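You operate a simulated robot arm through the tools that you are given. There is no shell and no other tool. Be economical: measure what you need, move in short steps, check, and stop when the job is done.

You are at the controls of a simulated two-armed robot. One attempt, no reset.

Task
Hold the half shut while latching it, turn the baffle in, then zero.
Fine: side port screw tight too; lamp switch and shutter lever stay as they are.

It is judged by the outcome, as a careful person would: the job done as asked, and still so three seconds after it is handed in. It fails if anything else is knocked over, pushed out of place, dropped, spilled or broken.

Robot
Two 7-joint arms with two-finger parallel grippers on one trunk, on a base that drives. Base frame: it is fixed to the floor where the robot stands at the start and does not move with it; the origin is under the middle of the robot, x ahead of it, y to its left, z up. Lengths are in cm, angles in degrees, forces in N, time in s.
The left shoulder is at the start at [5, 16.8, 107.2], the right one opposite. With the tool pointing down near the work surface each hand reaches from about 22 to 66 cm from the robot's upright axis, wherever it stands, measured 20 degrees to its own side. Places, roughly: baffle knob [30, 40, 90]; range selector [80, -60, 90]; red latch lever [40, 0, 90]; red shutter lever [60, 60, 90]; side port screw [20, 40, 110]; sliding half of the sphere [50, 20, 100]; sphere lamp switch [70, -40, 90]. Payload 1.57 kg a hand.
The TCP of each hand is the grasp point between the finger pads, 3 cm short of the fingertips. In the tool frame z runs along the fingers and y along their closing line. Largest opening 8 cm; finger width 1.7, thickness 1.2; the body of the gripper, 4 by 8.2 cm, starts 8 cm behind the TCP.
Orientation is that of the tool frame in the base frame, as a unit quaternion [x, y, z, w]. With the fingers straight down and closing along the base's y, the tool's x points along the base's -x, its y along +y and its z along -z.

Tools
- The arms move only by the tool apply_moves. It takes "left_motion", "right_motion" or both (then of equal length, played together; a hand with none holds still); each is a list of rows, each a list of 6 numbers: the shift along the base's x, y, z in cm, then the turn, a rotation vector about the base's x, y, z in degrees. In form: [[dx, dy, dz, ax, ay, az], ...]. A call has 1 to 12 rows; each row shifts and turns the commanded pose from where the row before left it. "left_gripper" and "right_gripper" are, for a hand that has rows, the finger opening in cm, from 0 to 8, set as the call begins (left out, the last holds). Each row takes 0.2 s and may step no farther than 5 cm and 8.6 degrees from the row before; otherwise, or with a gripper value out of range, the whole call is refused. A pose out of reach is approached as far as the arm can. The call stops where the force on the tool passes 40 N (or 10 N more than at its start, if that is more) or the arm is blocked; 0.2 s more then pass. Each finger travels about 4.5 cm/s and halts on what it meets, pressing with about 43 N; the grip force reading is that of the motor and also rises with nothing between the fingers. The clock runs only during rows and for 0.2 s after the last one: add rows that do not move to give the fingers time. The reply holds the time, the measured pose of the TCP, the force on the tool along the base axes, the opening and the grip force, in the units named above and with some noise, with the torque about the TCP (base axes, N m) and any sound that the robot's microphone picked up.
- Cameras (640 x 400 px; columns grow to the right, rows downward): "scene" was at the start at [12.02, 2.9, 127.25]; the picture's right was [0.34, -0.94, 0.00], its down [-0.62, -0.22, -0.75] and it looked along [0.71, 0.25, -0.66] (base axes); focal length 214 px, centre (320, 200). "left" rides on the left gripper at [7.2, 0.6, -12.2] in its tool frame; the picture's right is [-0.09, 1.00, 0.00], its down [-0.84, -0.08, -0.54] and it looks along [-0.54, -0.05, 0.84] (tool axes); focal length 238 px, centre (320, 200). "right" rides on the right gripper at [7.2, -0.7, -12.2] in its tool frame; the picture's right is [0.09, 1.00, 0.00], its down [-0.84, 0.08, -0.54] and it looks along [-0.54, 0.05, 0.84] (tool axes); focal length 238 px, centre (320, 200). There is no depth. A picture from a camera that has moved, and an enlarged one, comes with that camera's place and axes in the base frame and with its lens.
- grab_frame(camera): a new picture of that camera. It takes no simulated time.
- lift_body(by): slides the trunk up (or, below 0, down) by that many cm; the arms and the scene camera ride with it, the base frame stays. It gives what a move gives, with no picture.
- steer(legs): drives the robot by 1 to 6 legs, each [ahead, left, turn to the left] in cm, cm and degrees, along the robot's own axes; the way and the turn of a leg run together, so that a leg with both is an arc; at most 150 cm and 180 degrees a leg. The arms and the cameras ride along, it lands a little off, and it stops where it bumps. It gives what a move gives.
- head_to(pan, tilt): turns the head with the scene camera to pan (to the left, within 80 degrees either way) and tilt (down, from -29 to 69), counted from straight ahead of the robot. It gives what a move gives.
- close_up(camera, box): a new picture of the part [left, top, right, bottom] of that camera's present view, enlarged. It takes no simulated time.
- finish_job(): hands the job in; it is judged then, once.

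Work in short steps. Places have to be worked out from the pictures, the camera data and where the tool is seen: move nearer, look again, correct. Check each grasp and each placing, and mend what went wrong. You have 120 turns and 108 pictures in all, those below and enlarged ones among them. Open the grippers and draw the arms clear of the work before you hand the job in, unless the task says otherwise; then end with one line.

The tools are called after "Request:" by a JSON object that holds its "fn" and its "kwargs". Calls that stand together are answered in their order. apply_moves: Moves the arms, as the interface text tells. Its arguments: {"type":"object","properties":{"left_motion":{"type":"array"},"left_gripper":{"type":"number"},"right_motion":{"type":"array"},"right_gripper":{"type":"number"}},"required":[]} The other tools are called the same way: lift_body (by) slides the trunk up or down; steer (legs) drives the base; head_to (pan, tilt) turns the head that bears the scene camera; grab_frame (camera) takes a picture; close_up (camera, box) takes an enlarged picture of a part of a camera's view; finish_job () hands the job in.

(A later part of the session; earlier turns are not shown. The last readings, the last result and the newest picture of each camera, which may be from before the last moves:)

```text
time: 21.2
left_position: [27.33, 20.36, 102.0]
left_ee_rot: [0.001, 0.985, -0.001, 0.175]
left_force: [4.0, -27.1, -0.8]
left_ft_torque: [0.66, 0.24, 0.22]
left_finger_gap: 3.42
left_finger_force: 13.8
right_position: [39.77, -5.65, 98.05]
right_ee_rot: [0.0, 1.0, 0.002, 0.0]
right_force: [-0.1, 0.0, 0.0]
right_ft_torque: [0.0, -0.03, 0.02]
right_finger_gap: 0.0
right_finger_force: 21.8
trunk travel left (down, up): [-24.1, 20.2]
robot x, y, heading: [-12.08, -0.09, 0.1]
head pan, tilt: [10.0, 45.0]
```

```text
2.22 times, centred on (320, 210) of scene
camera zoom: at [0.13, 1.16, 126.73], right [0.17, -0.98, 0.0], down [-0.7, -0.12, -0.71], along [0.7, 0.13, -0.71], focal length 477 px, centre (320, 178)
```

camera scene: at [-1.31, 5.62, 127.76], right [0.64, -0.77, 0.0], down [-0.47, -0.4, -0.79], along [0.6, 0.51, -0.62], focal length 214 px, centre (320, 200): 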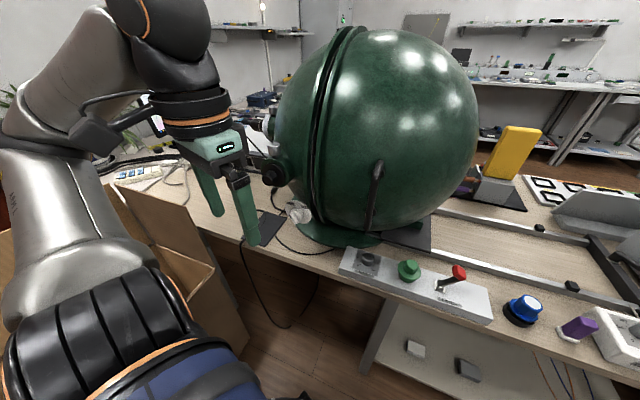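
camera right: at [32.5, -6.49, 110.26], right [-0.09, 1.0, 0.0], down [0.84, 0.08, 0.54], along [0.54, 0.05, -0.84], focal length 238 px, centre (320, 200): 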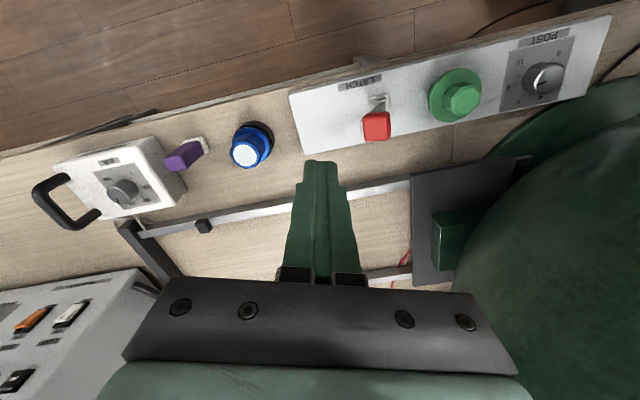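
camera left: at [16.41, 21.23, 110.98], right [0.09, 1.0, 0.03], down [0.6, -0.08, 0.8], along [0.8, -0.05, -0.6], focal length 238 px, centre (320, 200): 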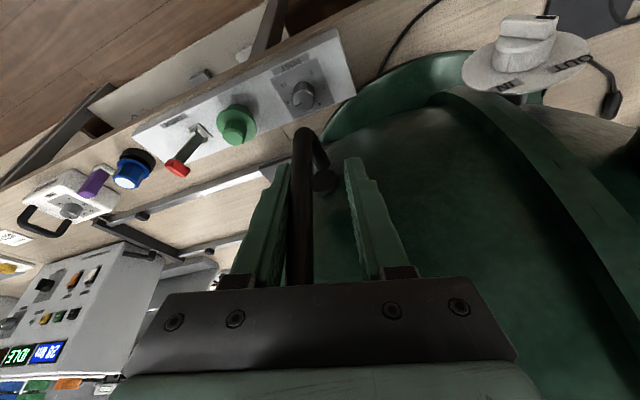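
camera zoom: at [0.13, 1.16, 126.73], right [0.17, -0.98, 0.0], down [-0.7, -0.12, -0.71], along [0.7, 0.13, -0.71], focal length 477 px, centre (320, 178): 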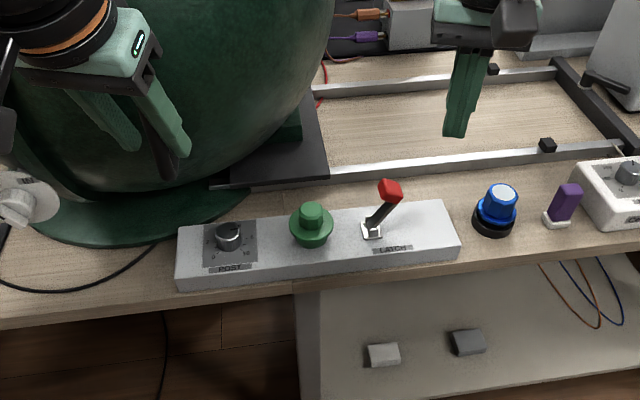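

The knob is confirmed at about (38.9, -0.1, 86), leaning right. I'll drop the closed fingers to its right side.

Request:
{"fn": "apply_moves", "kwargs": {"right_motion": [[0.5, 1, -4, 0, 0, 0], [0, 0.5, -4, 0, 0, 0], [0, 0, -3, 0, 0, 0]]}}

Request:
{"fn": "close_up", "kwargs": {"camera": "scene", "box": [260, 150, 440, 290]}}

Request:
{"fn": "grab_frame", "kwargs": {"camera": "right"}}

```text
time: 22.0
left_position: [27.49, 20.44, 102.03]
left_ee_rot: [0.001, 0.985, -0.002, 0.175]
left_force: [2.5, -27.3, -3.0]
left_ft_torque: [0.68, 0.25, 0.19]
left_finger_gap: 3.41
left_finger_force: 13.3
right_position: [40.38, -4.27, 87.2]
right_ee_rot: [0.001, 1.0, 0.001, -0.001]
right_force: [0.3, 0.4, -0.4]
right_ft_torque: [0.01, 0.03, 0.03]
right_finger_gap: 0.0
right_finger_force: 21.9
trunk travel left (down, up): [-24.1, 20.2]
robot x, y, heading: [-11.98, 0.01, -0.1]
head pan, tilt: [10.0, 45.0]
```

```text
2.86 times, centred on (350, 220) of scene
camera zoom: at [0.13, 1.16, 126.73], right [0.17, -0.98, 0.0], down [-0.7, -0.12, -0.71], along [0.7, 0.13, -0.71], focal length 613 px, centre (234, 143)
```

zoom: 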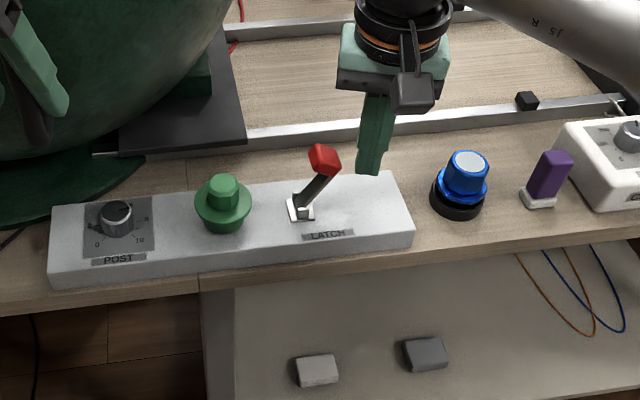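

```text
67 pictures are left
camera right: at [33.2, -5.01, 99.29], right [-0.09, 1.0, 0.0], down [0.84, 0.08, 0.54], along [0.54, 0.05, -0.84], focal length 238 px, centre (320, 200)
```

right: 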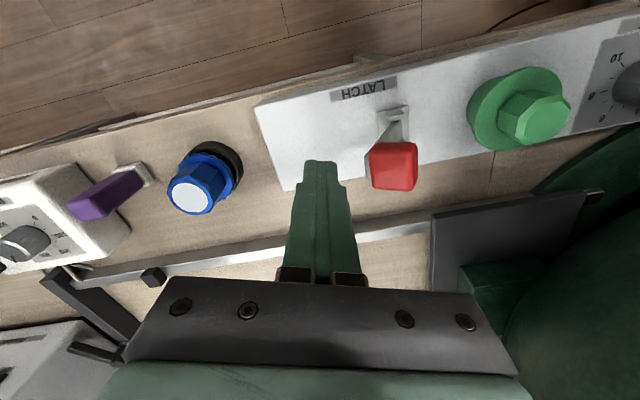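

The finger is level with the knob, so I'll push toward the sphere along the panel axis.

Request:
{"fn": "apply_moves", "kwargs": {"right_motion": [[-0.6, 0.6, -0.5, 0, 0, 0], [-0.3, 0.95, 0, 0, 0, 0], [-0.3, 0.95, 0, 0, 0, 0], [-0.3, 0.95, 0, 0, 0, 0]]}}

Request:
{"fn": "close_up", "kwargs": {"camera": "scene", "box": [260, 150, 440, 290]}}

```text
time: 22.9
left_position: [27.46, 19.96, 101.96]
left_ee_rot: [0.004, 0.984, -0.005, 0.176]
left_force: [1.1, -18.2, 2.2]
left_ft_torque: [0.68, -0.2, 0.13]
left_finger_gap: 2.73
left_finger_force: 9.8
right_position: [39.55, -2.78, 86.55]
right_ee_rot: [0.011, 1.0, -0.012, 0.001]
right_force: [-1.3, -5.7, 0.3]
right_ft_torque: [0.0, -0.02, 0.07]
right_finger_gap: 0.0
right_finger_force: 21.3
trunk travel left (down, up): [-24.1, 20.2]
robot x, y, heading: [-12.08, -0.62, -0.5]
head pan, tilt: [10.0, 45.0]
stopped in row 4 (right hand): the force on the tool passed its limit at 45 N (the readings are from after the stop); the commanded pose is now the measured one
```

```text
2.86 times, centred on (350, 220) of scene
camera zoom: at [0.08, 1.09, 126.74], right [0.17, -0.99, 0.0], down [-0.7, -0.12, -0.71], along [0.7, 0.12, -0.71], focal length 613 px, centre (234, 143)
```

zoom: 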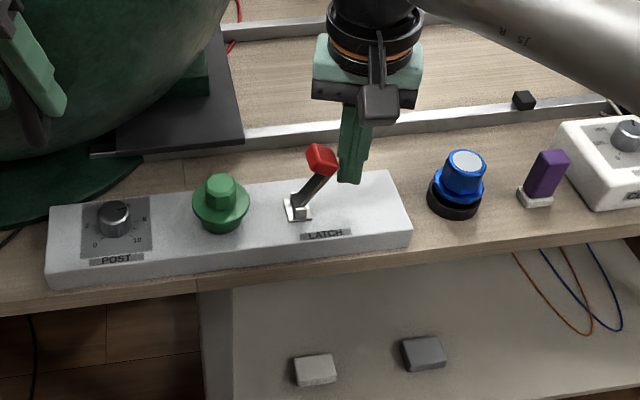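

The lever resisted 45 N. I'll inspect the slot, and the seam, to see how it moves and whether the half is fully shut.

Request:
{"fn": "close_up", "kwargs": {"camera": "scene", "box": [320, 180, 390, 230]}}

Request:
{"fn": "close_up", "kwargs": {"camera": "right", "box": [300, 60, 480, 200]}}

Request:
{"fn": "close_up", "kwargs": {"camera": "left", "box": [360, 60, 640, 300]}}

```text
8.00 times, centred on (355, 205) of scene
camera zoom: at [0.08, 1.09, 126.74], right [0.17, -0.99, 0.0], down [-0.7, -0.12, -0.71], along [0.7, 0.12, -0.71], focal length 1716 px, centre (40, 160)
```

zoom: 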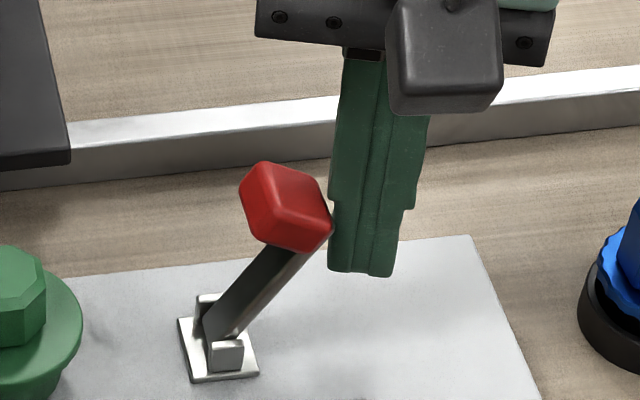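

```text
2.86 times, centred on (390, 130) of right
camera zoom: at [32.25, -3.16, 98.78], right [-0.07, 1.0, -0.02], down [0.84, 0.07, 0.54], along [0.54, 0.02, -0.84], focal length 681 px, centre (120, 400)
```

zoom: 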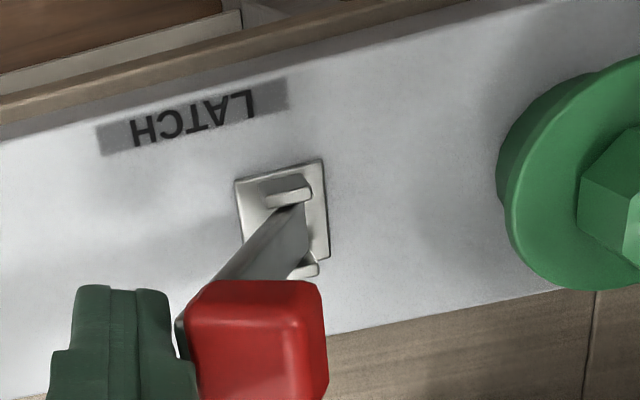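

```text
1.67 times, centred on (500, 180) of left
camera zoom: at [16.33, 21.07, 110.98], right [0.1, 0.99, 0.02], down [0.6, -0.08, 0.8], along [0.8, -0.06, -0.6], focal length 397 px, centre (20, 233)
```

zoom: 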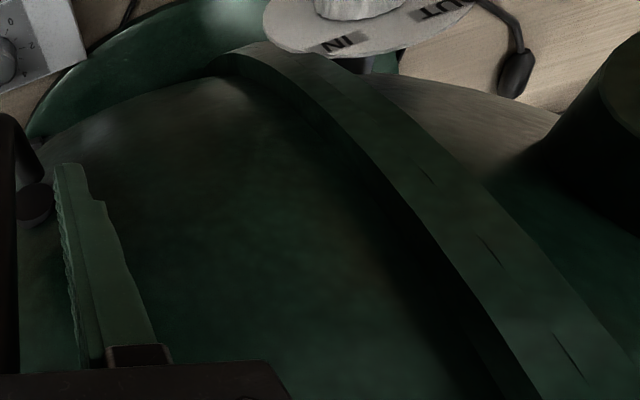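

The seam is closed and the lever hinges across y, so the direction is right. I'll firm up the left hold and push more slowly.

Request:
{"fn": "apply_moves", "kwargs": {"left_motion": [[0, 0.1, 0, 0, 0, 0], [-0.05, 0.1, 0, 0, 0, 0], [0, 0, 0, 0, 0, 0], [0, 0, 0, 0, 0, 0], [0, 0, 0, 0, 0, 0], [0, 0, 0, 0, 0, 0]], "right_motion": [[-0.2, 0, 0, 0, 0, 0], [-0.1, 0.25, 0, 0, 0, 0], [-0.1, 0.25, 0, 0, 0, 0], [-0.1, 0.25, 0, 0, 0, 0], [-0.1, 0.25, 0, 0, 0, 0], [-0.1, 0.25, 0, 0, 0, 0]]}}

Request:
{"fn": "close_up", "kwargs": {"camera": "scene", "box": [280, 160, 400, 240]}}

```text
time: 24.1
left_position: [27.37, 20.2, 102.1]
left_ee_rot: [0.006, 0.984, -0.007, 0.176]
left_force: [1.7, -19.7, 0.9]
left_ft_torque: [0.73, -0.16, 0.18]
left_finger_gap: 2.75
left_finger_force: 9.7
right_position: [39.48, -2.78, 86.64]
right_ee_rot: [0.018, 1.0, -0.017, 0.007]
right_force: [-0.2, -6.2, 0.5]
right_ft_torque: [0.0, 0.01, 0.05]
right_finger_gap: 0.0
right_finger_force: 21.1
trunk travel left (down, up): [-24.1, 20.2]
robot x, y, heading: [-11.97, 0.15, -0.3]
head pan, tilt: [10.0, 45.0]
stopped in row 5 (right hand): the force on the tool passed its limit at 41 N (the readings are from after the stop); the commanded pose is now the measured one
```

```text
5.00 times, centred on (340, 200) of scene
camera zoom: at [0.1, 1.02, 126.72], right [0.17, -0.99, 0.0], down [-0.7, -0.12, -0.71], along [0.7, 0.12, -0.71], focal length 1072 px, centre (220, 200)
```

zoom: 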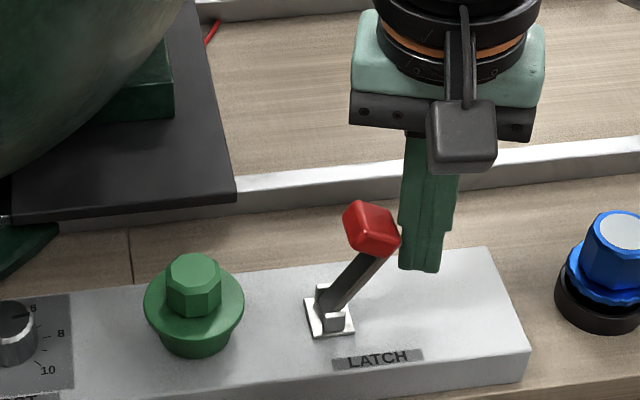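

The lever is blocked, perhaps interlocked until the half is fully seated. I'll ease the right hand off and check the seam closely.

Request:
{"fn": "apply_moves", "kwargs": {"right_motion": [[0.3, -1.2, 0, 0, 0, 0], [0, 0, 0, 0, 0, 0]]}}

Request:
{"fn": "head_to", "kwargs": {"pan": 45, "tilt": 30}}

Request:
{"fn": "grab_frame", "kwargs": {"camera": "scene"}}

Request:
{"fn": "close_up", "kwargs": {"camera": "left", "box": [400, 90, 560, 210]}}

```text
time: 24.7
left_position: [27.33, 20.28, 102.06]
left_ee_rot: [0.003, 0.985, -0.006, 0.175]
left_force: [1.9, -24.6, 4.3]
left_ft_torque: [0.85, -0.18, 0.18]
left_finger_gap: 3.1
left_finger_force: 11.8
right_position: [39.66, -3.8, 86.56]
right_ee_rot: [0.017, 1.0, -0.017, 0.006]
right_force: [0.4, 0.2, 0.0]
right_ft_torque: [0.02, -0.02, 0.0]
right_finger_gap: 0.01
right_finger_force: 21.5
trunk travel left (down, up): [-24.1, 20.2]
robot x, y, heading: [-12.08, -0.14, -0.1]
head pan, tilt: [10.0, 45.0]
```

```text
time: 25.7
left_position: [27.34, 20.21, 102.07]
left_ee_rot: [0.003, 0.984, -0.006, 0.176]
left_force: [0.8, -24.1, 6.9]
left_ft_torque: [0.76, 0.01, 0.15]
left_finger_gap: 3.13
left_finger_force: 12.1
right_position: [39.59, -3.83, 86.79]
right_ee_rot: [0.017, 1.0, -0.016, 0.008]
right_force: [0.8, 0.6, -0.2]
right_ft_torque: [-0.03, -0.02, 0.02]
right_finger_gap: 0.03
right_finger_force: 21.0
trunk travel left (down, up): [-24.1, 20.2]
robot x, y, heading: [-11.95, -0.18, -0.2]
head pan, tilt: [45.0, 30.0]
```

```text
61 pictures are left
camera scene: at [-1.51, 6.01, 129.01], right [0.7, -0.71, 0.0], down [-0.35, -0.35, -0.87], along [0.61, 0.61, -0.5], focal length 214 px, centre (320, 200)
```

scene: 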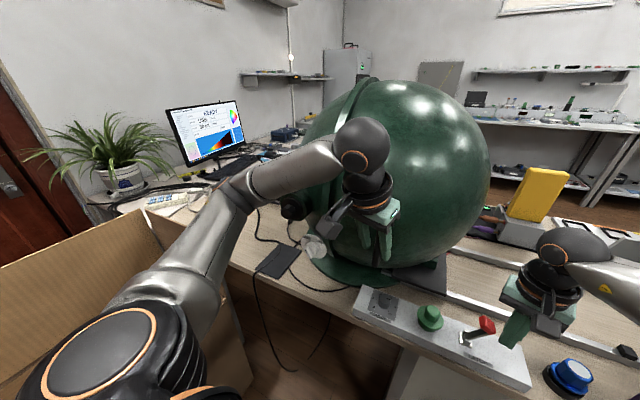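

```text
3.33 times, centred on (480, 150) of left
camera zoom: at [16.31, 21.26, 110.96], right [0.09, 1.0, 0.02], down [0.6, -0.07, 0.8], along [0.8, -0.06, -0.6], focal length 794 px, centre (-213, 367)
```

zoom: 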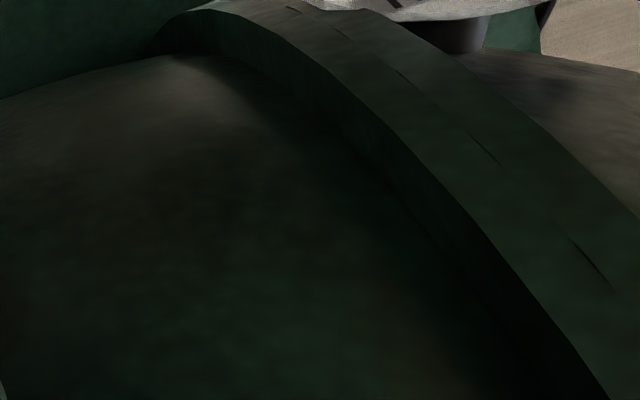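

The seam is fully closed, so the lever may be at that end already. I'll straddle the red knob with open fingers so I can try it either way.

Request:
{"fn": "apply_moves", "kwargs": {"right_motion": [[0, 0, 4, 0, 0, 0], [0, 0, 3.5, 0, 0, 0], [-0.7, 3.7, 0, 0, 0, 0], [0, 0, 0, 0, 0, 0]], "right_gripper": 5}}

Request:
{"fn": "grab_frame", "kwargs": {"camera": "right"}}

```text
time: 26.7
left_position: [27.49, 20.28, 102.02]
left_ee_rot: [0.002, 0.984, -0.006, 0.176]
left_force: [2.1, -23.2, 6.2]
left_ft_torque: [0.82, 0.09, 0.17]
left_finger_gap: 3.15
left_finger_force: 12.3
right_position: [39.03, -0.18, 94.16]
right_ee_rot: [0.017, 1.0, -0.016, 0.007]
right_force: [-0.5, 0.0, 0.3]
right_ft_torque: [-0.04, -0.02, -0.01]
right_finger_gap: 5.01
right_finger_force: 0.0
trunk travel left (down, up): [-24.1, 20.2]
robot x, y, heading: [-12.1, 0.18, -0.4]
head pan, tilt: [45.0, 30.0]
```

```text
59 pictures are left
camera right: at [31.58, -0.23, 106.19], right [-0.06, 1.0, -0.03], down [0.83, 0.07, 0.55], along [0.55, 0.0, -0.83], focal length 238 px, centre (320, 200)
```

right: 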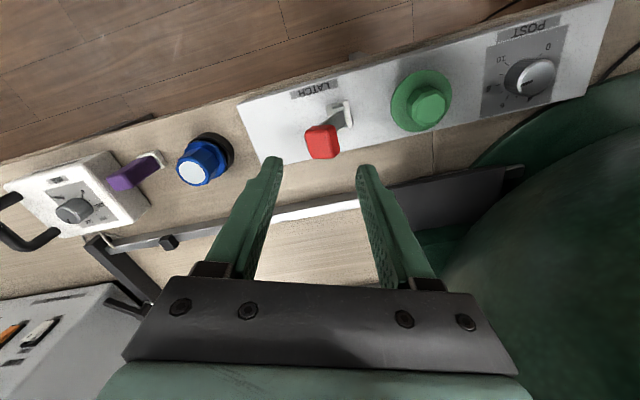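

The knob is centred between the fingers, so I'll descend around it.

Request:
{"fn": "apply_moves", "kwargs": {"right_motion": [[0, 0, -4, 0, 0, 0], [0, 0, -3.5, 0, 0, 0]]}}

Request:
{"fn": "apply_moves", "kwargs": {"right_motion": [[0.1, -0.4, 0, 0, 0, 0], [0.1, -0.4, 0, 0, 0, 0], [0.1, -0.4, 0, 0, 0, 0], [0.1, -0.4, 0, 0, 0, 0], [0.1, -0.4, 0, 0, 0, 0], [0.1, -0.4, 0, 0, 0, 0]]}}

Request:
{"fn": "grab_frame", "kwargs": {"camera": "right"}}

```text
time: 27.3
left_position: [27.31, 20.28, 102.03]
left_ee_rot: [0.003, 0.984, -0.007, 0.176]
left_force: [1.5, -24.6, 6.2]
left_ft_torque: [0.82, 0.03, 0.15]
left_finger_gap: 3.12
left_finger_force: 12.0
right_position: [39.05, 0.01, 86.57]
right_ee_rot: [0.016, 1.0, -0.016, 0.007]
right_force: [-1.0, 0.2, -0.3]
right_ft_torque: [-0.02, 0.02, 0.01]
right_finger_gap: 5.01
right_finger_force: 0.0
trunk travel left (down, up): [-24.1, 20.2]
robot x, y, heading: [-11.76, 0.15, -0.6]
head pan, tilt: [45.0, 30.0]
```

```text
time: 28.7
left_position: [27.45, 20.25, 101.96]
left_ee_rot: [0.003, 0.985, -0.006, 0.175]
left_force: [2.0, -24.3, 7.3]
left_ft_torque: [0.8, 0.1, 0.19]
left_finger_gap: 3.16
left_finger_force: 11.8
right_position: [39.63, -2.51, 86.72]
right_ee_rot: [0.017, 1.0, -0.017, 0.007]
right_force: [-0.4, 0.6, 0.1]
right_ft_torque: [0.01, 0.0, -0.02]
right_finger_gap: 5.04
right_finger_force: 0.2
trunk travel left (down, up): [-24.1, 20.2]
robot x, y, heading: [-12.22, 0.12, -0.1]
head pan, tilt: [45.0, 30.0]
```

```text
58 pictures are left
camera right: at [32.19, -2.65, 98.82], right [-0.06, 1.0, -0.03], down [0.83, 0.07, 0.55], along [0.55, 0.0, -0.83], focal length 238 px, centre (320, 200)
```

right: 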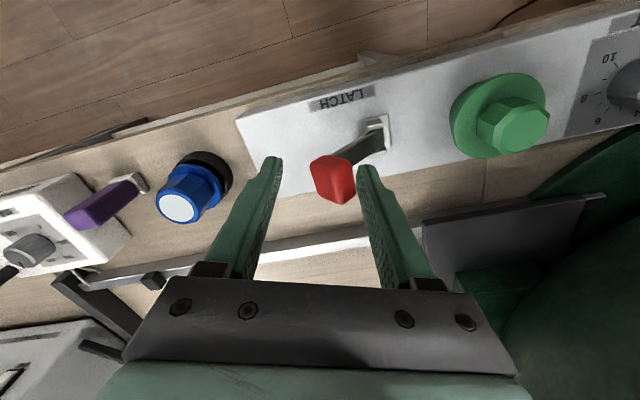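

The lever moves freely to the right, so I'll keep pushing that way while following the arc down.

Request:
{"fn": "apply_moves", "kwargs": {"right_motion": [[0.15, -0.5, -0.1, 0, 0, 0], [0.15, -0.5, -0.2, 0, 0, 0], [0.15, -0.5, -0.2, 0, 0, 0], [0.15, -0.5, -0.3, 0, 0, 0], [0.15, -0.5, -0.3, 0, 0, 0]]}}

Request:
{"fn": "grab_frame", "kwargs": {"camera": "right"}}

```text
time: 29.9
left_position: [27.35, 20.26, 102.06]
left_ee_rot: [0.002, 0.984, -0.006, 0.176]
left_force: [1.1, -23.3, 7.0]
left_ft_torque: [0.85, 0.01, 0.12]
left_finger_gap: 3.08
left_finger_force: 12.2
right_position: [40.44, -5.13, 85.55]
right_ee_rot: [0.017, 1.0, -0.017, 0.006]
right_force: [-0.2, -0.2, 1.1]
right_ft_torque: [0.0, -0.01, -0.03]
right_finger_gap: 4.97
right_finger_force: 0.1
trunk travel left (down, up): [-24.1, 20.2]
robot x, y, heading: [-11.77, -0.07, -0.1]
head pan, tilt: [45.0, 30.0]
```

```text
57 pictures are left
camera right: at [32.99, -5.14, 97.68], right [-0.06, 1.0, -0.03], down [0.83, 0.07, 0.55], along [0.55, 0.0, -0.83], focal length 238 px, centre (320, 200)
```

right: 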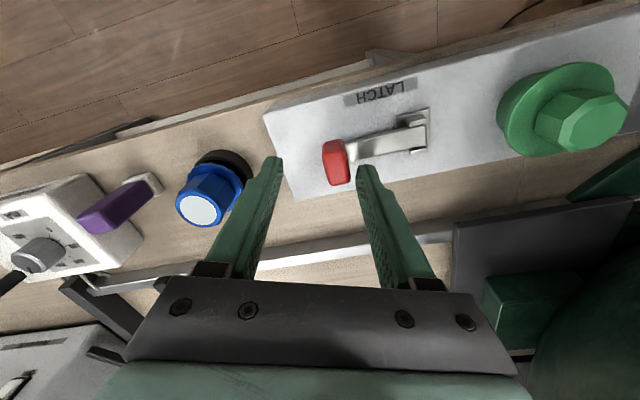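

The lever is swinging down toward flat. I'll continue a little, then press it down from above.

Request:
{"fn": "apply_moves", "kwargs": {"right_motion": [[0.1, -0.4, -0.4, 0, 0, 0], [0.1, -0.4, -0.4, 0, 0, 0], [0.1, -0.3, -0.4, 0, 0, 0]]}}

Request:
{"fn": "grab_frame", "kwargs": {"camera": "right"}}

Request:
{"fn": "head_to", "kwargs": {"pan": 0, "tilt": 45}}

Request:
{"fn": "close_up", "kwargs": {"camera": "scene", "box": [240, 140, 400, 260]}}

```text
time: 30.7
left_position: [27.39, 20.38, 101.95]
left_ee_rot: [0.003, 0.984, -0.007, 0.175]
left_force: [7.2, -25.0, 3.9]
left_ft_torque: [0.93, 0.53, 0.24]
left_finger_gap: 3.25
left_finger_force: 12.7
right_position: [40.66, -5.73, 84.64]
right_ee_rot: [0.015, 1.0, -0.014, 0.006]
right_force: [-4.1, 11.1, 10.0]
right_ft_torque: [0.7, 0.15, 0.12]
right_finger_gap: 5.97
right_finger_force: 5.5
trunk travel left (down, up): [-24.1, 20.2]
robot x, y, heading: [-11.93, 0.28, 0.0]
head pan, tilt: [45.0, 30.0]
```

```text
56 pictures are left
camera right: at [33.26, -6.0, 96.63], right [-0.06, 1.0, -0.03], down [0.83, 0.07, 0.55], along [0.55, 0.01, -0.83], focal length 238 px, centre (320, 200)
```

right: 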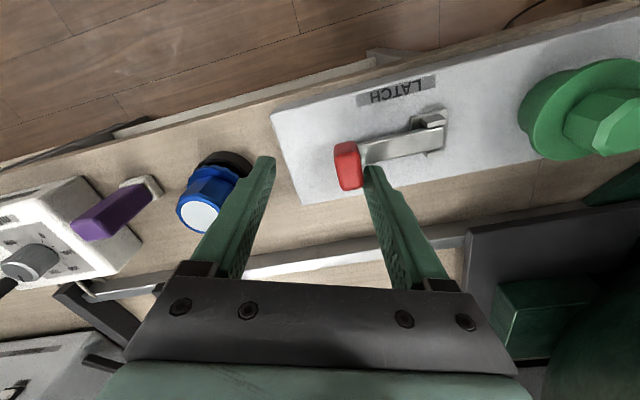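

```text
time: 31.8
left_position: [27.34, 20.48, 102.14]
left_ee_rot: [0.003, 0.984, -0.007, 0.176]
left_force: [10.3, -25.9, 1.3]
left_ft_torque: [0.95, 0.36, 0.3]
left_finger_gap: 3.29
left_finger_force: 12.8
right_position: [40.68, -5.89, 84.59]
right_ee_rot: [0.017, 1.0, -0.014, 0.006]
right_force: [-5.2, 13.7, 17.4]
right_ft_torque: [0.97, 0.18, 0.28]
right_finger_gap: 6.17
right_finger_force: 6.4
trunk travel left (down, up): [-24.1, 20.2]
robot x, y, heading: [-11.95, 0.01, -0.2]
head pan, tilt: [0.0, 45.0]
```

```text
3.33 times, centred on (320, 200) of scene
camera zoom: at [0.15, -0.26, 126.74], right [0.0, -1.0, 0.0], down [-0.71, 0.0, -0.71], along [0.71, 0.0, -0.71], focal length 715 px, centre (320, 200)
```

zoom: 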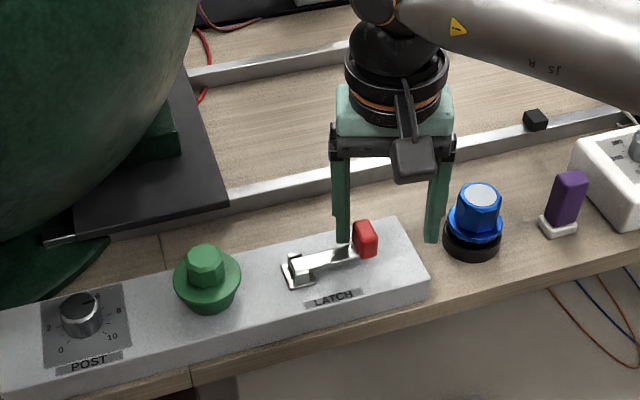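

The lever is nearly flat. I'll lift, close the fingers and press the knob down from above to finish the throw.

Request:
{"fn": "apply_moves", "kwargs": {"right_motion": [[0, 0.4, 1, 0, 0, 0], [0, 0.2, 3.5, 0, 0, 0], [-0.8, 0.8, 3, 0, 0, 0], [0, 0, 0, 0, 0, 0], [0, 0, 0, 0, 0, 0]]}}

Request:
{"fn": "apply_moves", "kwargs": {"right_motion": [[0, 0, 0, 0, 0, 0], [0, 0, 0, 0, 0, 0], [0, 0, 0, 0, 0, 0], [0, 0, 0, 0, 0, 0], [0, 0, 0, 0, 0, 0]], "right_gripper": 0}}

Request:
{"fn": "grab_frame", "kwargs": {"camera": "right"}}

```text
time: 33.0
left_position: [27.36, 20.24, 101.96]
left_ee_rot: [0.003, 0.985, -0.005, 0.175]
left_force: [-1.4, -26.3, 3.0]
left_ft_torque: [1.23, 0.02, 0.1]
left_finger_gap: 3.02
left_finger_force: 11.8
right_position: [39.91, -5.03, 91.89]
right_ee_rot: [0.017, 1.0, -0.016, 0.007]
right_force: [-1.3, 0.6, 0.4]
right_ft_torque: [0.01, 0.01, 0.01]
right_finger_gap: 5.03
right_finger_force: 0.0
trunk travel left (down, up): [-24.1, 20.2]
robot x, y, heading: [-12.06, -0.36, -0.5]
head pan, tilt: [0.0, 45.0]
```

```text
time: 34.2
left_position: [27.35, 20.38, 101.97]
left_ee_rot: [0.003, 0.985, -0.005, 0.175]
left_force: [-3.0, -24.2, -0.2]
left_ft_torque: [0.95, -0.07, 0.06]
left_finger_gap: 3.19
left_finger_force: 12.7
right_position: [40.0, -4.8, 91.91]
right_ee_rot: [0.016, 1.0, -0.016, 0.006]
right_force: [0.0, -0.8, -0.5]
right_ft_torque: [0.01, 0.0, 0.01]
right_finger_gap: 0.0
right_finger_force: 20.9
trunk travel left (down, up): [-24.1, 20.2]
robot x, y, heading: [-12.18, -0.46, -0.3]
head pan, tilt: [0.0, 45.0]
```

```text
54 pictures are left
camera right: at [32.56, -4.91, 103.95], right [-0.06, 1.0, -0.03], down [0.83, 0.07, 0.55], along [0.55, 0.0, -0.83], focal length 238 px, centre (320, 200)
```

right: 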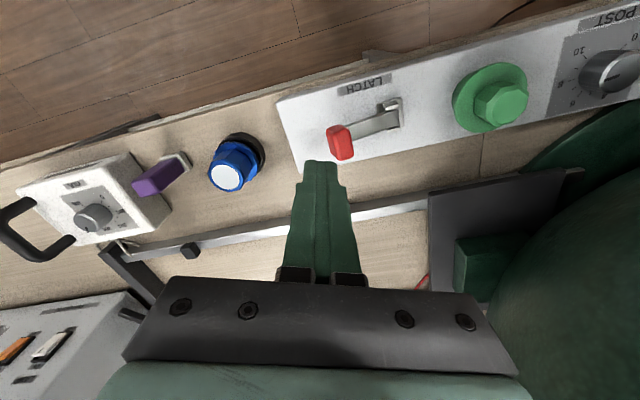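

The lever stays down. I'll press on the knob at about (40, -3.5) to bottom it out.

Request:
{"fn": "apply_moves", "kwargs": {"right_motion": [[0, 1.1, -2, 0, 0, 0], [0, 0, -1.5, 0, 0, 0], [0, 0, -1, 0, 0, 0], [0, 0, -0.5, 0, 0, 0], [0, 0, -0.5, 0, 0, 0], [0, 0, -0.4, 0, 0, 0], [0, 0, -0.4, 0, 0, 0], [0, 0, -0.4, 0, 0, 0], [0, 0, -0.4, 0, 0, 0]]}}

Request:
{"fn": "close_up", "kwargs": {"camera": "scene", "box": [240, 140, 400, 260]}}

```text
time: 35.7
left_position: [27.22, 20.03, 102.22]
left_ee_rot: [0.006, 0.984, -0.009, 0.177]
left_force: [-2.9, -19.0, 4.8]
left_ft_torque: [0.56, 0.02, 0.04]
left_finger_gap: 2.62
left_finger_force: 9.3
right_position: [39.82, -3.88, 86.82]
right_ee_rot: [0.018, 1.0, -0.014, 0.011]
right_force: [-6.1, -0.5, 10.6]
right_ft_torque: [0.01, 0.22, -0.02]
right_finger_gap: 0.0
right_finger_force: 21.3
trunk travel left (down, up): [-24.1, 20.2]
robot x, y, heading: [-12.09, 0.07, -0.1]
head pan, tilt: [0.0, 45.0]
stopped in row 7 (right hand): the force on the tool passed its limit at 44 N (the readings are from after the stop); the commanded pose is now the measured one
```

```text
3.33 times, centred on (320, 200) of scene
camera zoom: at [0.0, -0.38, 126.76], right [0.0, -1.0, 0.0], down [-0.71, 0.01, -0.71], along [0.71, 0.0, -0.71], focal length 715 px, centre (320, 200)
```

zoom: 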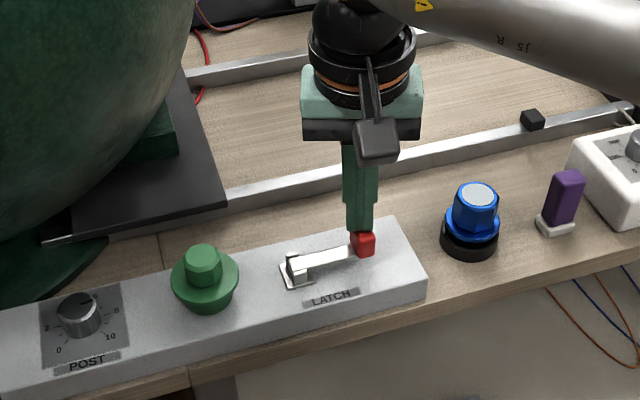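

The lever is at its end stop. I'll raise the right hand clear, then slowly relax the left pull to see if the half stays shut.

Request:
{"fn": "apply_moves", "kwargs": {"right_motion": [[0, 0, 3, 0, 0, 0], [0, 0, 4, 0, 0, 0], [0, -2, 4, 0, 0, 0]]}}

Request:
{"fn": "apply_moves", "kwargs": {"left_motion": [[0.1, -0.35, 0, 0, 0, 0], [0.1, -0.35, 0, 0, 0, 0], [0.1, -0.35, 0, 0, 0, 0], [0, 0, 0, 0, 0, 0]]}}

Request:
{"fn": "grab_frame", "kwargs": {"camera": "left"}}

```text
time: 36.5
left_position: [27.38, 20.1, 101.99]
left_ee_rot: [0.004, 0.985, -0.007, 0.175]
left_force: [-7.5, -26.6, 3.5]
left_ft_torque: [1.22, -0.65, 0.06]
left_finger_gap: 2.86
left_finger_force: 10.6
right_position: [39.9, -5.75, 97.69]
right_ee_rot: [0.018, 1.0, -0.015, 0.011]
right_force: [0.3, 0.4, 1.1]
right_ft_torque: [0.0, 0.01, 0.01]
right_finger_gap: 0.02
right_finger_force: 21.1
trunk travel left (down, up): [-24.1, 20.2]
robot x, y, heading: [-11.81, -0.27, -0.2]
head pan, tilt: [0.0, 45.0]
```

```text
time: 37.5
left_position: [27.62, 19.48, 102.12]
left_ee_rot: [-0.001, 0.984, -0.006, 0.177]
left_force: [-9.0, 2.1, 15.8]
left_ft_torque: [-0.53, -0.61, 0.02]
left_finger_gap: 1.67
left_finger_force: 3.8
right_position: [39.95, -5.38, 97.71]
right_ee_rot: [0.017, 1.0, -0.016, 0.012]
right_force: [0.0, -0.3, 0.3]
right_ft_torque: [0.01, -0.01, 0.01]
right_finger_gap: 0.0
right_finger_force: 21.3
trunk travel left (down, up): [-24.1, 20.2]
robot x, y, heading: [-12.24, -0.22, -0.2]
head pan, tilt: [0.0, 45.0]
```

```text
52 pictures are left
camera left: at [16.49, 20.49, 110.97], right [0.09, 1.0, 0.02], down [0.6, -0.07, 0.8], along [0.8, -0.06, -0.6], focal length 238 px, centre (320, 200)
```

left: 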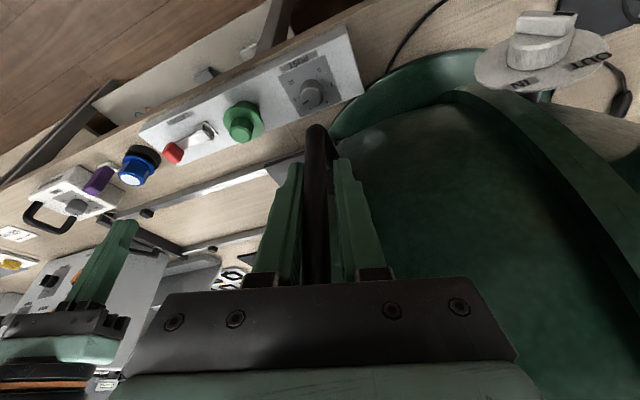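

The pull force is zero and the half remained shut, so it's latched. I'll open the left gripper and withdraw from the handle.

Request:
{"fn": "apply_moves", "kwargs": {"left_motion": [[0, 0, 0, 0, 0, 0], [0, 0, 0, 0, 0, 0], [0, 0, 0, 0, 0, 0], [0, 0, 0, 0, 0, 0], [0, 0, 0, 0, 0, 0]], "left_gripper": 6}}

Request:
{"fn": "apply_moves", "kwargs": {"left_motion": [[-3, 0, 0, 0, 0, 0], [-4, 0, 0, 0, 0, 0], [-4, 0, 0, 0, 0, 0]]}}

Request:
{"fn": "apply_moves", "kwargs": {"right_motion": [[-4, -2, 2, 0, 0, 0], [-4, -2, 2, 0, 0, 0], [-4, -2, 2, 0, 0, 0], [-4, -3, 0, 0, 0, 0], [-4, -3, 0, 0, 0, 0], [-3, -3, 0, 0, 0, 0]]}}

Request:
{"fn": "head_to", "kwargs": {"pan": 40, "tilt": 38}}

Request:
{"fn": "grab_frame", "kwargs": {"camera": "scene"}}

```text
time: 38.7
left_position: [27.77, 19.53, 102.16]
left_ee_rot: [0.001, 0.984, -0.008, 0.177]
left_force: [-2.3, 10.0, 25.7]
left_ft_torque: [-0.84, -0.18, -0.01]
left_finger_gap: 5.99
left_finger_force: 0.0
right_position: [39.95, -5.58, 97.53]
right_ee_rot: [0.018, 1.0, -0.017, 0.012]
right_force: [0.9, -0.2, -1.1]
right_ft_torque: [-0.01, 0.0, -0.03]
right_finger_gap: 0.01
right_finger_force: 21.2
trunk travel left (down, up): [-24.1, 20.2]
robot x, y, heading: [-11.94, -0.17, -0.0]
head pan, tilt: [0.0, 45.0]
```

```text
time: 39.5
left_position: [16.58, 19.26, 101.71]
left_ee_rot: [0.003, 0.985, -0.007, 0.174]
left_force: [-0.5, 0.1, 0.5]
left_ft_torque: [0.01, -0.01, 0.01]
left_finger_gap: 6.0
left_finger_force: 0.1
right_position: [40.0, -5.52, 97.63]
right_ee_rot: [0.018, 1.0, -0.016, 0.011]
right_force: [-0.2, -1.0, -0.6]
right_ft_torque: [-0.01, 0.0, -0.01]
right_finger_gap: 0.03
right_finger_force: 21.4
trunk travel left (down, up): [-24.1, 20.2]
robot x, y, heading: [-11.87, 0.17, -0.4]
head pan, tilt: [0.0, 45.0]
```

```text
time: 40.9
left_position: [16.54, 19.18, 101.67]
left_ee_rot: [0.001, 0.985, -0.007, 0.174]
left_force: [0.0, -0.1, -1.4]
left_ft_torque: [-0.03, 0.0, 0.02]
left_finger_gap: 6.01
left_finger_force: 0.0
right_position: [17.04, -20.64, 103.66]
right_ee_rot: [0.017, 1.0, -0.016, 0.012]
right_force: [0.0, -0.7, 0.2]
right_ft_torque: [0.01, -0.02, 0.0]
right_finger_gap: 0.02
right_finger_force: 21.4
trunk travel left (down, up): [-24.1, 20.2]
robot x, y, heading: [-11.66, -0.25, -0.2]
head pan, tilt: [0.0, 45.0]
```

```text
time: 41.9
left_position: [16.76, 19.33, 101.7]
left_ee_rot: [0.002, 0.985, -0.007, 0.174]
left_force: [0.5, -1.1, 0.1]
left_ft_torque: [0.01, -0.04, 0.0]
left_finger_gap: 6.01
left_finger_force: 0.1
right_position: [17.03, -20.53, 103.61]
right_ee_rot: [0.018, 1.0, -0.016, 0.011]
right_force: [0.1, 0.3, -0.3]
right_ft_torque: [-0.01, -0.05, 0.01]
right_finger_gap: 0.0
right_finger_force: 20.9
trunk travel left (down, up): [-24.1, 20.2]
robot x, y, heading: [-12.15, -0.09, -0.0]
head pan, tilt: [40.0, 38.0]
```

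```text
51 pictures are left
camera scene: at [-1.28, 5.46, 127.75], right [0.64, -0.77, 0.0], down [-0.47, -0.39, -0.79], along [0.61, 0.5, -0.62], focal length 214 px, centre (320, 200)
```

scene: 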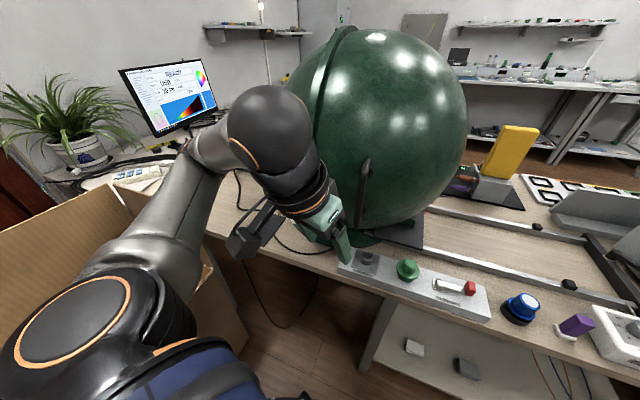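

The half stays closed without being held. Now the baffle: I'll move the left hand aside for a clean view of its dial.

Request:
{"fn": "apply_moves", "kwargs": {"left_motion": [[-3, 2, 2, 0, 7, 0], [-3, 2, 2, 0, 7, 0], [-2, 3, 1, 0, 6, 0], [0, 4, 0, 0, 0, 0]], "left_gripper": 5}}

Request:
{"fn": "close_up", "kwargs": {"camera": "scene", "box": [250, 130, 350, 240]}}

Request:
{"fn": "close_up", "kwargs": {"camera": "left", "box": [280, 140, 480, 300]}}

```text
time: 42.9
left_position: [8.94, 30.04, 106.06]
left_ee_rot: [0.009, 1.0, -0.01, -0.022]
left_force: [0.9, 1.4, -1.9]
left_ft_torque: [-0.12, 0.13, 0.03]
left_finger_gap: 4.99
left_finger_force: 0.0
right_position: [17.17, -20.64, 103.57]
right_ee_rot: [0.018, 1.0, -0.016, 0.01]
right_force: [0.5, -0.9, -0.5]
right_ft_torque: [0.07, -0.01, -0.03]
right_finger_gap: 0.0
right_finger_force: 21.3
trunk travel left (down, up): [-24.1, 20.2]
robot x, y, heading: [-12.27, 0.06, -0.2]
head pan, tilt: [40.0, 38.0]
```

```text
3.64 times, centred on (300, 185) of scene
camera zoom: at [-1.25, 5.45, 127.75], right [0.64, -0.77, 0.0], down [-0.47, -0.39, -0.79], along [0.61, 0.5, -0.62], focal length 780 px, centre (393, 254)
```

zoom: 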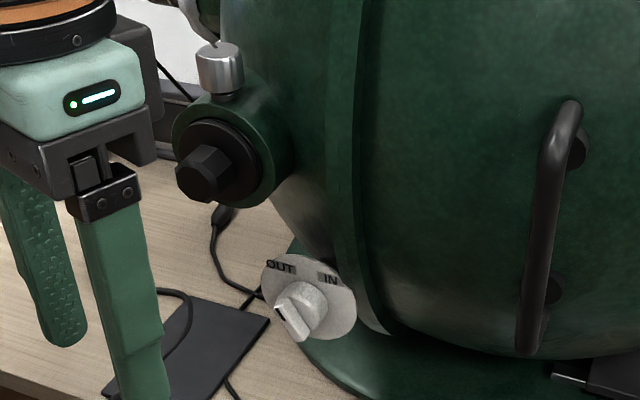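

```text
2.50 times, centred on (380, 220) of left
camera zoom: at [2.21, 31.21, 118.49], right [0.11, 0.99, -0.02], down [0.86, -0.08, 0.5], along [0.5, -0.08, -0.86], focal length 596 px, centre (170, 150)
```

zoom: 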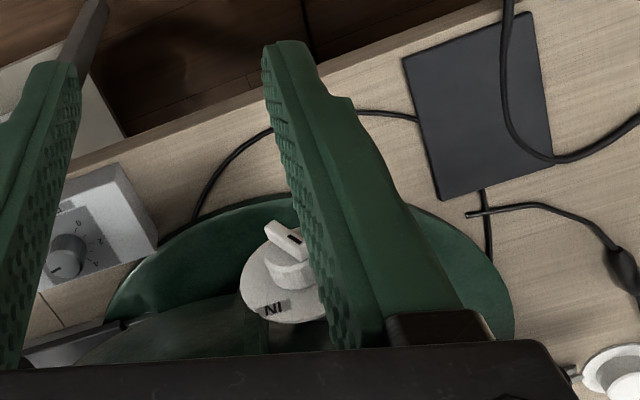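

The dial faces the robot (axis about horizontal along bench front), the pointer sits at OUT, and IN is about 90° clockwise. I'll back the base further to allow a horizontal approach.

Request:
{"fn": "steer", "kwargs": {"legs": [[-14, 0, 0]]}}

Request:
{"fn": "apply_moves", "kwargs": {"left_motion": [[1.5, 0.1, -0.7, 0, -8, 0], [1.5, 0.1, -0.7, 0, -8, 0], [1.5, 0.1, -0.7, 0, -8, 0], [1.5, 0.1, -0.7, 0, -8, 0], [1.5, 0.1, -0.7, 0, -8, 0], [1.5, 0.1, -0.7, 0, -8, 0], [1.5, 0.1, -0.7, 0, -8, 0], [1.5, 0.1, -0.7, 0, -8, 0], [1.5, 0.1, -0.7, 0, -8, 0], [1.5, 0.1, -0.7, 0, -8, 0], [1, 0, 0, 0, 0, 8], [1, 0, 0, 0, 0, 8]]}}

Request:
{"fn": "grab_frame", "kwargs": {"camera": "left"}}

```text
time: 44.3
left_position: [-5.07, 30.27, 106.82]
left_ee_rot: [0.001, 1.0, -0.007, 0.002]
left_force: [-0.5, -0.1, 0.1]
left_ft_torque: [-0.01, -0.02, -0.01]
left_finger_gap: 4.99
left_finger_force: 0.2
right_position: [3.13, -20.56, 103.64]
right_ee_rot: [0.018, 1.0, -0.016, 0.011]
right_force: [-0.3, -0.3, -1.5]
right_ft_torque: [0.03, -0.03, 0.0]
right_finger_gap: 0.01
right_finger_force: 21.9
trunk travel left (down, up): [-24.1, 20.2]
robot x, y, heading: [-25.72, -0.26, -0.3]
head pan, tilt: [40.0, 38.0]
```

```text
time: 46.9
left_position: [19.18, 36.93, 106.18]
left_ee_rot: [-0.102, 0.758, 0.086, 0.638]
left_force: [-0.2, -0.1, -0.2]
left_ft_torque: [-0.01, -0.05, -0.03]
left_finger_gap: 5.0
left_finger_force: 0.0
left hand out of reach, approached as far as the arm can: row 4, 5, 6, 7, 8, 9, 11
right_position: [3.21, -20.58, 103.61]
right_ee_rot: [0.018, 1.0, -0.016, 0.01]
right_force: [-0.2, 0.6, 0.0]
right_ft_torque: [-0.02, 0.01, 0.01]
right_finger_gap: 0.0
right_finger_force: 21.5
trunk travel left (down, up): [-24.1, 20.2]
robot x, y, heading: [-25.79, 0.13, -0.3]
head pan, tilt: [40.0, 38.0]
```

```text
48 pictures are left
camera left: at [6.11, 34.31, 101.22], right [-0.25, 0.96, 0.09], down [-0.36, -0.18, 0.92], along [0.9, 0.19, 0.39], focal length 238 px, centre (320, 200)
```

left: 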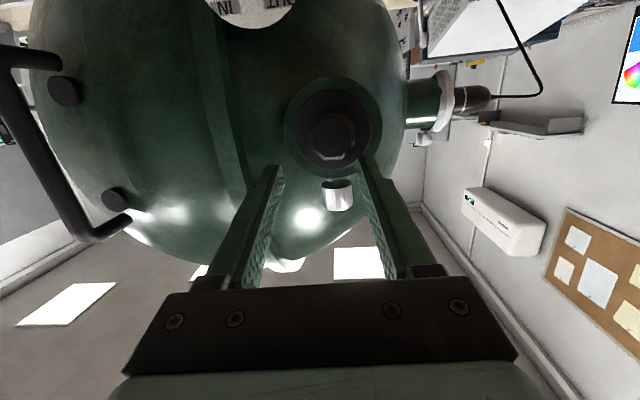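

The orientation is good but the hand is too near the shoulder. I'll drive back another 12 cm.

Request:
{"fn": "steer", "kwargs": {"legs": [[-12, 0, 0]]}}

Request:
{"fn": "apply_moves", "kwargs": {"left_motion": [[0.5, -1, -3, 0, 0, 0], [0.5, -1, -3, 0, 0, 0], [0.5, -0.5, -3, 0, 0, 0], [0, 0, 0, 0, 0, 0]]}}

Request:
{"fn": "grab_frame", "kwargs": {"camera": "left"}}

```text
time: 48.1
left_position: [7.16, 36.98, 106.26]
left_ee_rot: [-0.101, 0.759, 0.085, 0.638]
left_force: [-0.6, 0.4, 0.0]
left_ft_torque: [0.05, 0.0, 0.0]
left_finger_gap: 5.03
left_finger_force: 0.1
right_position: [-8.89, -20.58, 103.58]
right_ee_rot: [0.019, 1.0, -0.016, 0.01]
right_force: [-0.5, 0.5, 0.4]
right_ft_torque: [-0.05, -0.02, 0.01]
right_finger_gap: 0.0
right_finger_force: 21.1
trunk travel left (down, up): [-24.1, 20.2]
robot x, y, heading: [-38.23, 0.32, -0.5]
head pan, tilt: [40.0, 38.0]
```

```text
time: 49.1
left_position: [8.86, 34.48, 97.24]
left_ee_rot: [-0.1, 0.759, 0.084, 0.638]
left_force: [-0.5, 0.3, 0.3]
left_ft_torque: [-0.03, -0.05, 0.0]
left_finger_gap: 4.98
left_finger_force: 0.0
right_position: [-8.87, -20.57, 103.54]
right_ee_rot: [0.019, 1.0, -0.016, 0.01]
right_force: [-0.1, 0.0, 0.5]
right_ft_torque: [0.03, -0.02, 0.0]
right_finger_gap: 0.0
right_finger_force: 20.9
trunk travel left (down, up): [-24.1, 20.2]
robot x, y, heading: [-37.6, -0.19, -0.5]
head pan, tilt: [40.0, 38.0]
```

```text
47 pictures are left
camera left: at [-4.35, 31.84, 92.11], right [-0.24, 0.97, 0.09], down [-0.36, -0.18, 0.92], along [0.9, 0.19, 0.39], focal length 238 px, centre (320, 200)
```

left: 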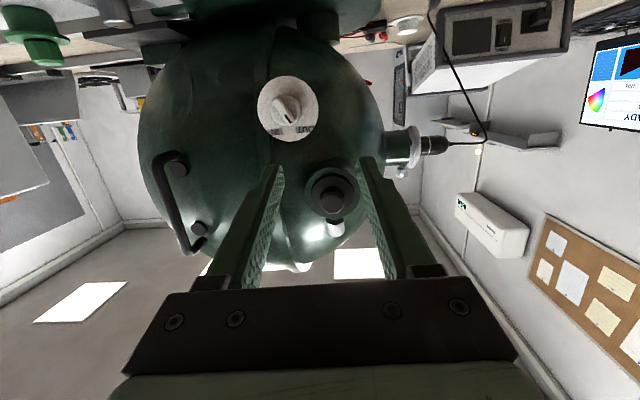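

The arm now reaches freely and the dial is visible (image is upside-down). I'll zoom on it.

Request:
{"fn": "close_up", "kwargs": {"camera": "left", "box": [240, 60, 380, 240]}}

```text
2.22 times, centred on (310, 150) of left
camera zoom: at [-4.35, 31.84, 92.11], right [-0.24, 0.97, 0.09], down [-0.36, -0.18, 0.92], along [0.9, 0.19, 0.39], focal length 530 px, centre (342, 311)
```

zoom: 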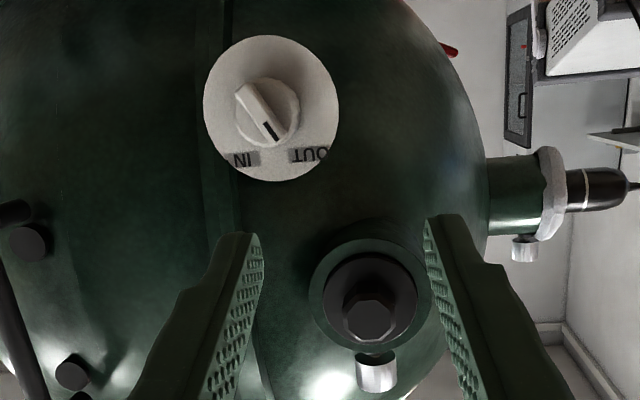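

The dial centre is about (24.2, 35.2, 93), axis toward (-0.96, -0.28, 0), with the pointer about 33° left of up (OUT) and IN about 35° right. I'll align the tool with the axis and roll -38° to match the bar.

Request:
{"fn": "apply_moves", "kwargs": {"left_motion": [[0.8, -0.2, -0.6, 1.4, -4.8, 0], [0.8, -0.2, -0.6, 1.4, -4.8, 0], [0.8, -0.2, -0.6, -7.3, -2.1, 0], [0.8, -0.2, -0.6, -7.3, -2.1, 0], [0.8, -0.2, -0.6, -7.3, -2.1, 0], [0.8, -0.2, -0.6, -7.3, -2.1, 0], [0.8, -0.1, -0.6, -7.3, -2.1, 0], [0, 0, 0, 0, 0, 0]]}}

Request:
{"fn": "grab_frame", "kwargs": {"camera": "left"}}

```text
time: 50.9
left_position: [14.41, 33.22, 92.97]
left_ee_rot: [-0.314, 0.629, -0.139, 0.697]
left_force: [0.3, 0.0, -0.5]
left_ft_torque: [0.03, -0.01, 0.02]
left_finger_gap: 4.99
left_finger_force: 0.0
right_position: [-8.86, -20.49, 103.63]
right_ee_rot: [0.018, 1.0, -0.016, 0.011]
right_force: [-0.3, 0.1, 0.0]
right_ft_torque: [-0.01, 0.02, 0.02]
right_finger_gap: 0.0
right_finger_force: 21.5
trunk travel left (down, up): [-24.1, 20.2]
robot x, y, heading: [-37.8, 0.31, -0.3]
head pan, tilt: [40.0, 38.0]
```

```text
45 pictures are left
camera left: at [3.52, 26.37, 86.71], right [-0.22, 0.81, -0.54], down [-0.65, 0.29, 0.7], along [0.73, 0.5, 0.47], focal length 238 px, centre (320, 200)
```

left: 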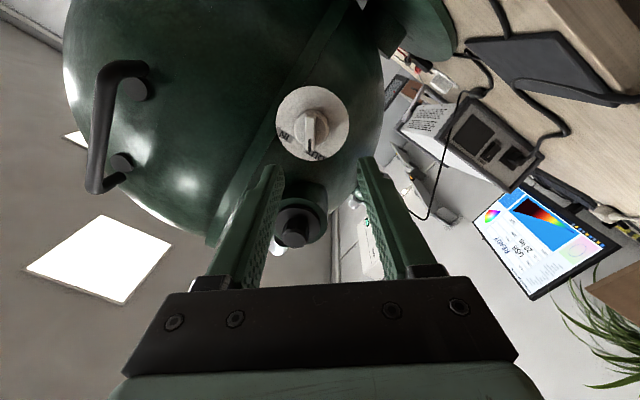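

The bar now looks aligned with the gripping plane. I'll shift slightly to the axis and advance 3.5 cm, then re-check.

Request:
{"fn": "apply_moves", "kwargs": {"left_motion": [[0, -1, -0.4, 0, 0, 0], [1.7, 0.46, 0, 0, 0, 0], [1.7, 0.46, 0, 0, 0, 0], [0, 0, 0, 0, 0, 0]]}}

Request:
{"fn": "grab_frame", "kwargs": {"camera": "left"}}

```text
time: 51.9
left_position: [17.72, 33.22, 92.7]
left_ee_rot: [-0.315, 0.629, -0.138, 0.697]
left_force: [-0.6, -0.2, 0.5]
left_ft_torque: [0.01, -0.03, -0.01]
left_finger_gap: 5.01
left_finger_force: 0.1
right_position: [-8.91, -20.51, 103.59]
right_ee_rot: [0.019, 1.0, -0.016, 0.01]
right_force: [0.3, -0.5, -1.1]
right_ft_torque: [-0.02, 0.01, -0.01]
right_finger_gap: 0.02
right_finger_force: 21.3
trunk travel left (down, up): [-24.1, 20.2]
robot x, y, heading: [-37.93, -0.05, -0.6]
head pan, tilt: [40.0, 38.0]
```

```text
44 pictures are left
camera left: at [6.91, 26.38, 86.47], right [-0.22, 0.82, -0.54], down [-0.65, 0.29, 0.7], along [0.73, 0.5, 0.47], focal length 238 px, centre (320, 200)
```

left: 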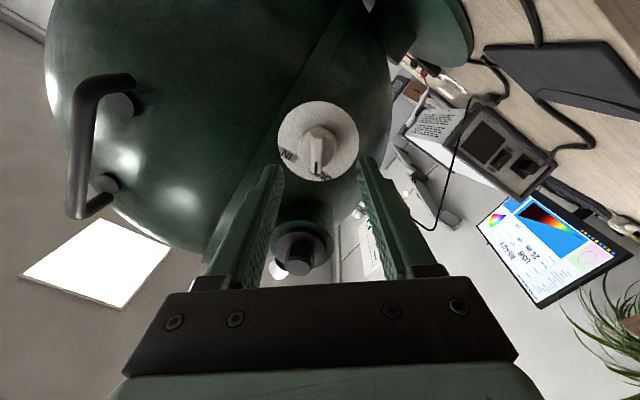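

The bar is centred between the fingers. I'll advance onto it in small steps and close.

Request:
{"fn": "apply_moves", "kwargs": {"left_motion": [[0, -0.2, -0.35, 0, 0, 0], [0.8, 0.22, 0, 0, 0, 0], [0.8, 0.22, 0, 0, 0, 0], [0.8, 0.22, 0, 0, 0, 0], [0, 0, 0, 0, 0, 0]]}}

Request:
{"fn": "close_up", "kwargs": {"camera": "left", "box": [220, 80, 420, 240]}}

```text
time: 53.1
left_position: [20.01, 33.57, 92.33]
left_ee_rot: [-0.315, 0.629, -0.139, 0.697]
left_force: [0.2, -0.8, 0.2]
left_ft_torque: [-0.02, 0.01, 0.01]
left_finger_gap: 5.0
left_finger_force: 0.1
right_position: [-8.83, -20.59, 103.61]
right_ee_rot: [0.019, 1.0, -0.016, 0.011]
right_force: [-0.7, -0.3, -0.1]
right_ft_torque: [-0.04, 0.02, -0.03]
right_finger_gap: 0.0
right_finger_force: 21.5
trunk travel left (down, up): [-24.1, 20.2]
robot x, y, heading: [-37.72, -0.02, -0.6]
head pan, tilt: [40.0, 38.0]
```

```text
2.50 times, centred on (320, 160) of left
camera zoom: at [9.3, 26.75, 86.07], right [-0.22, 0.82, -0.54], down [-0.65, 0.29, 0.7], along [0.73, 0.5, 0.47], focal length 596 px, centre (320, 300)
```

zoom: 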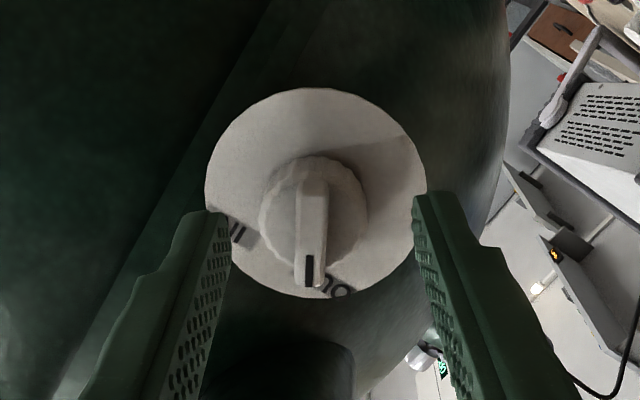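

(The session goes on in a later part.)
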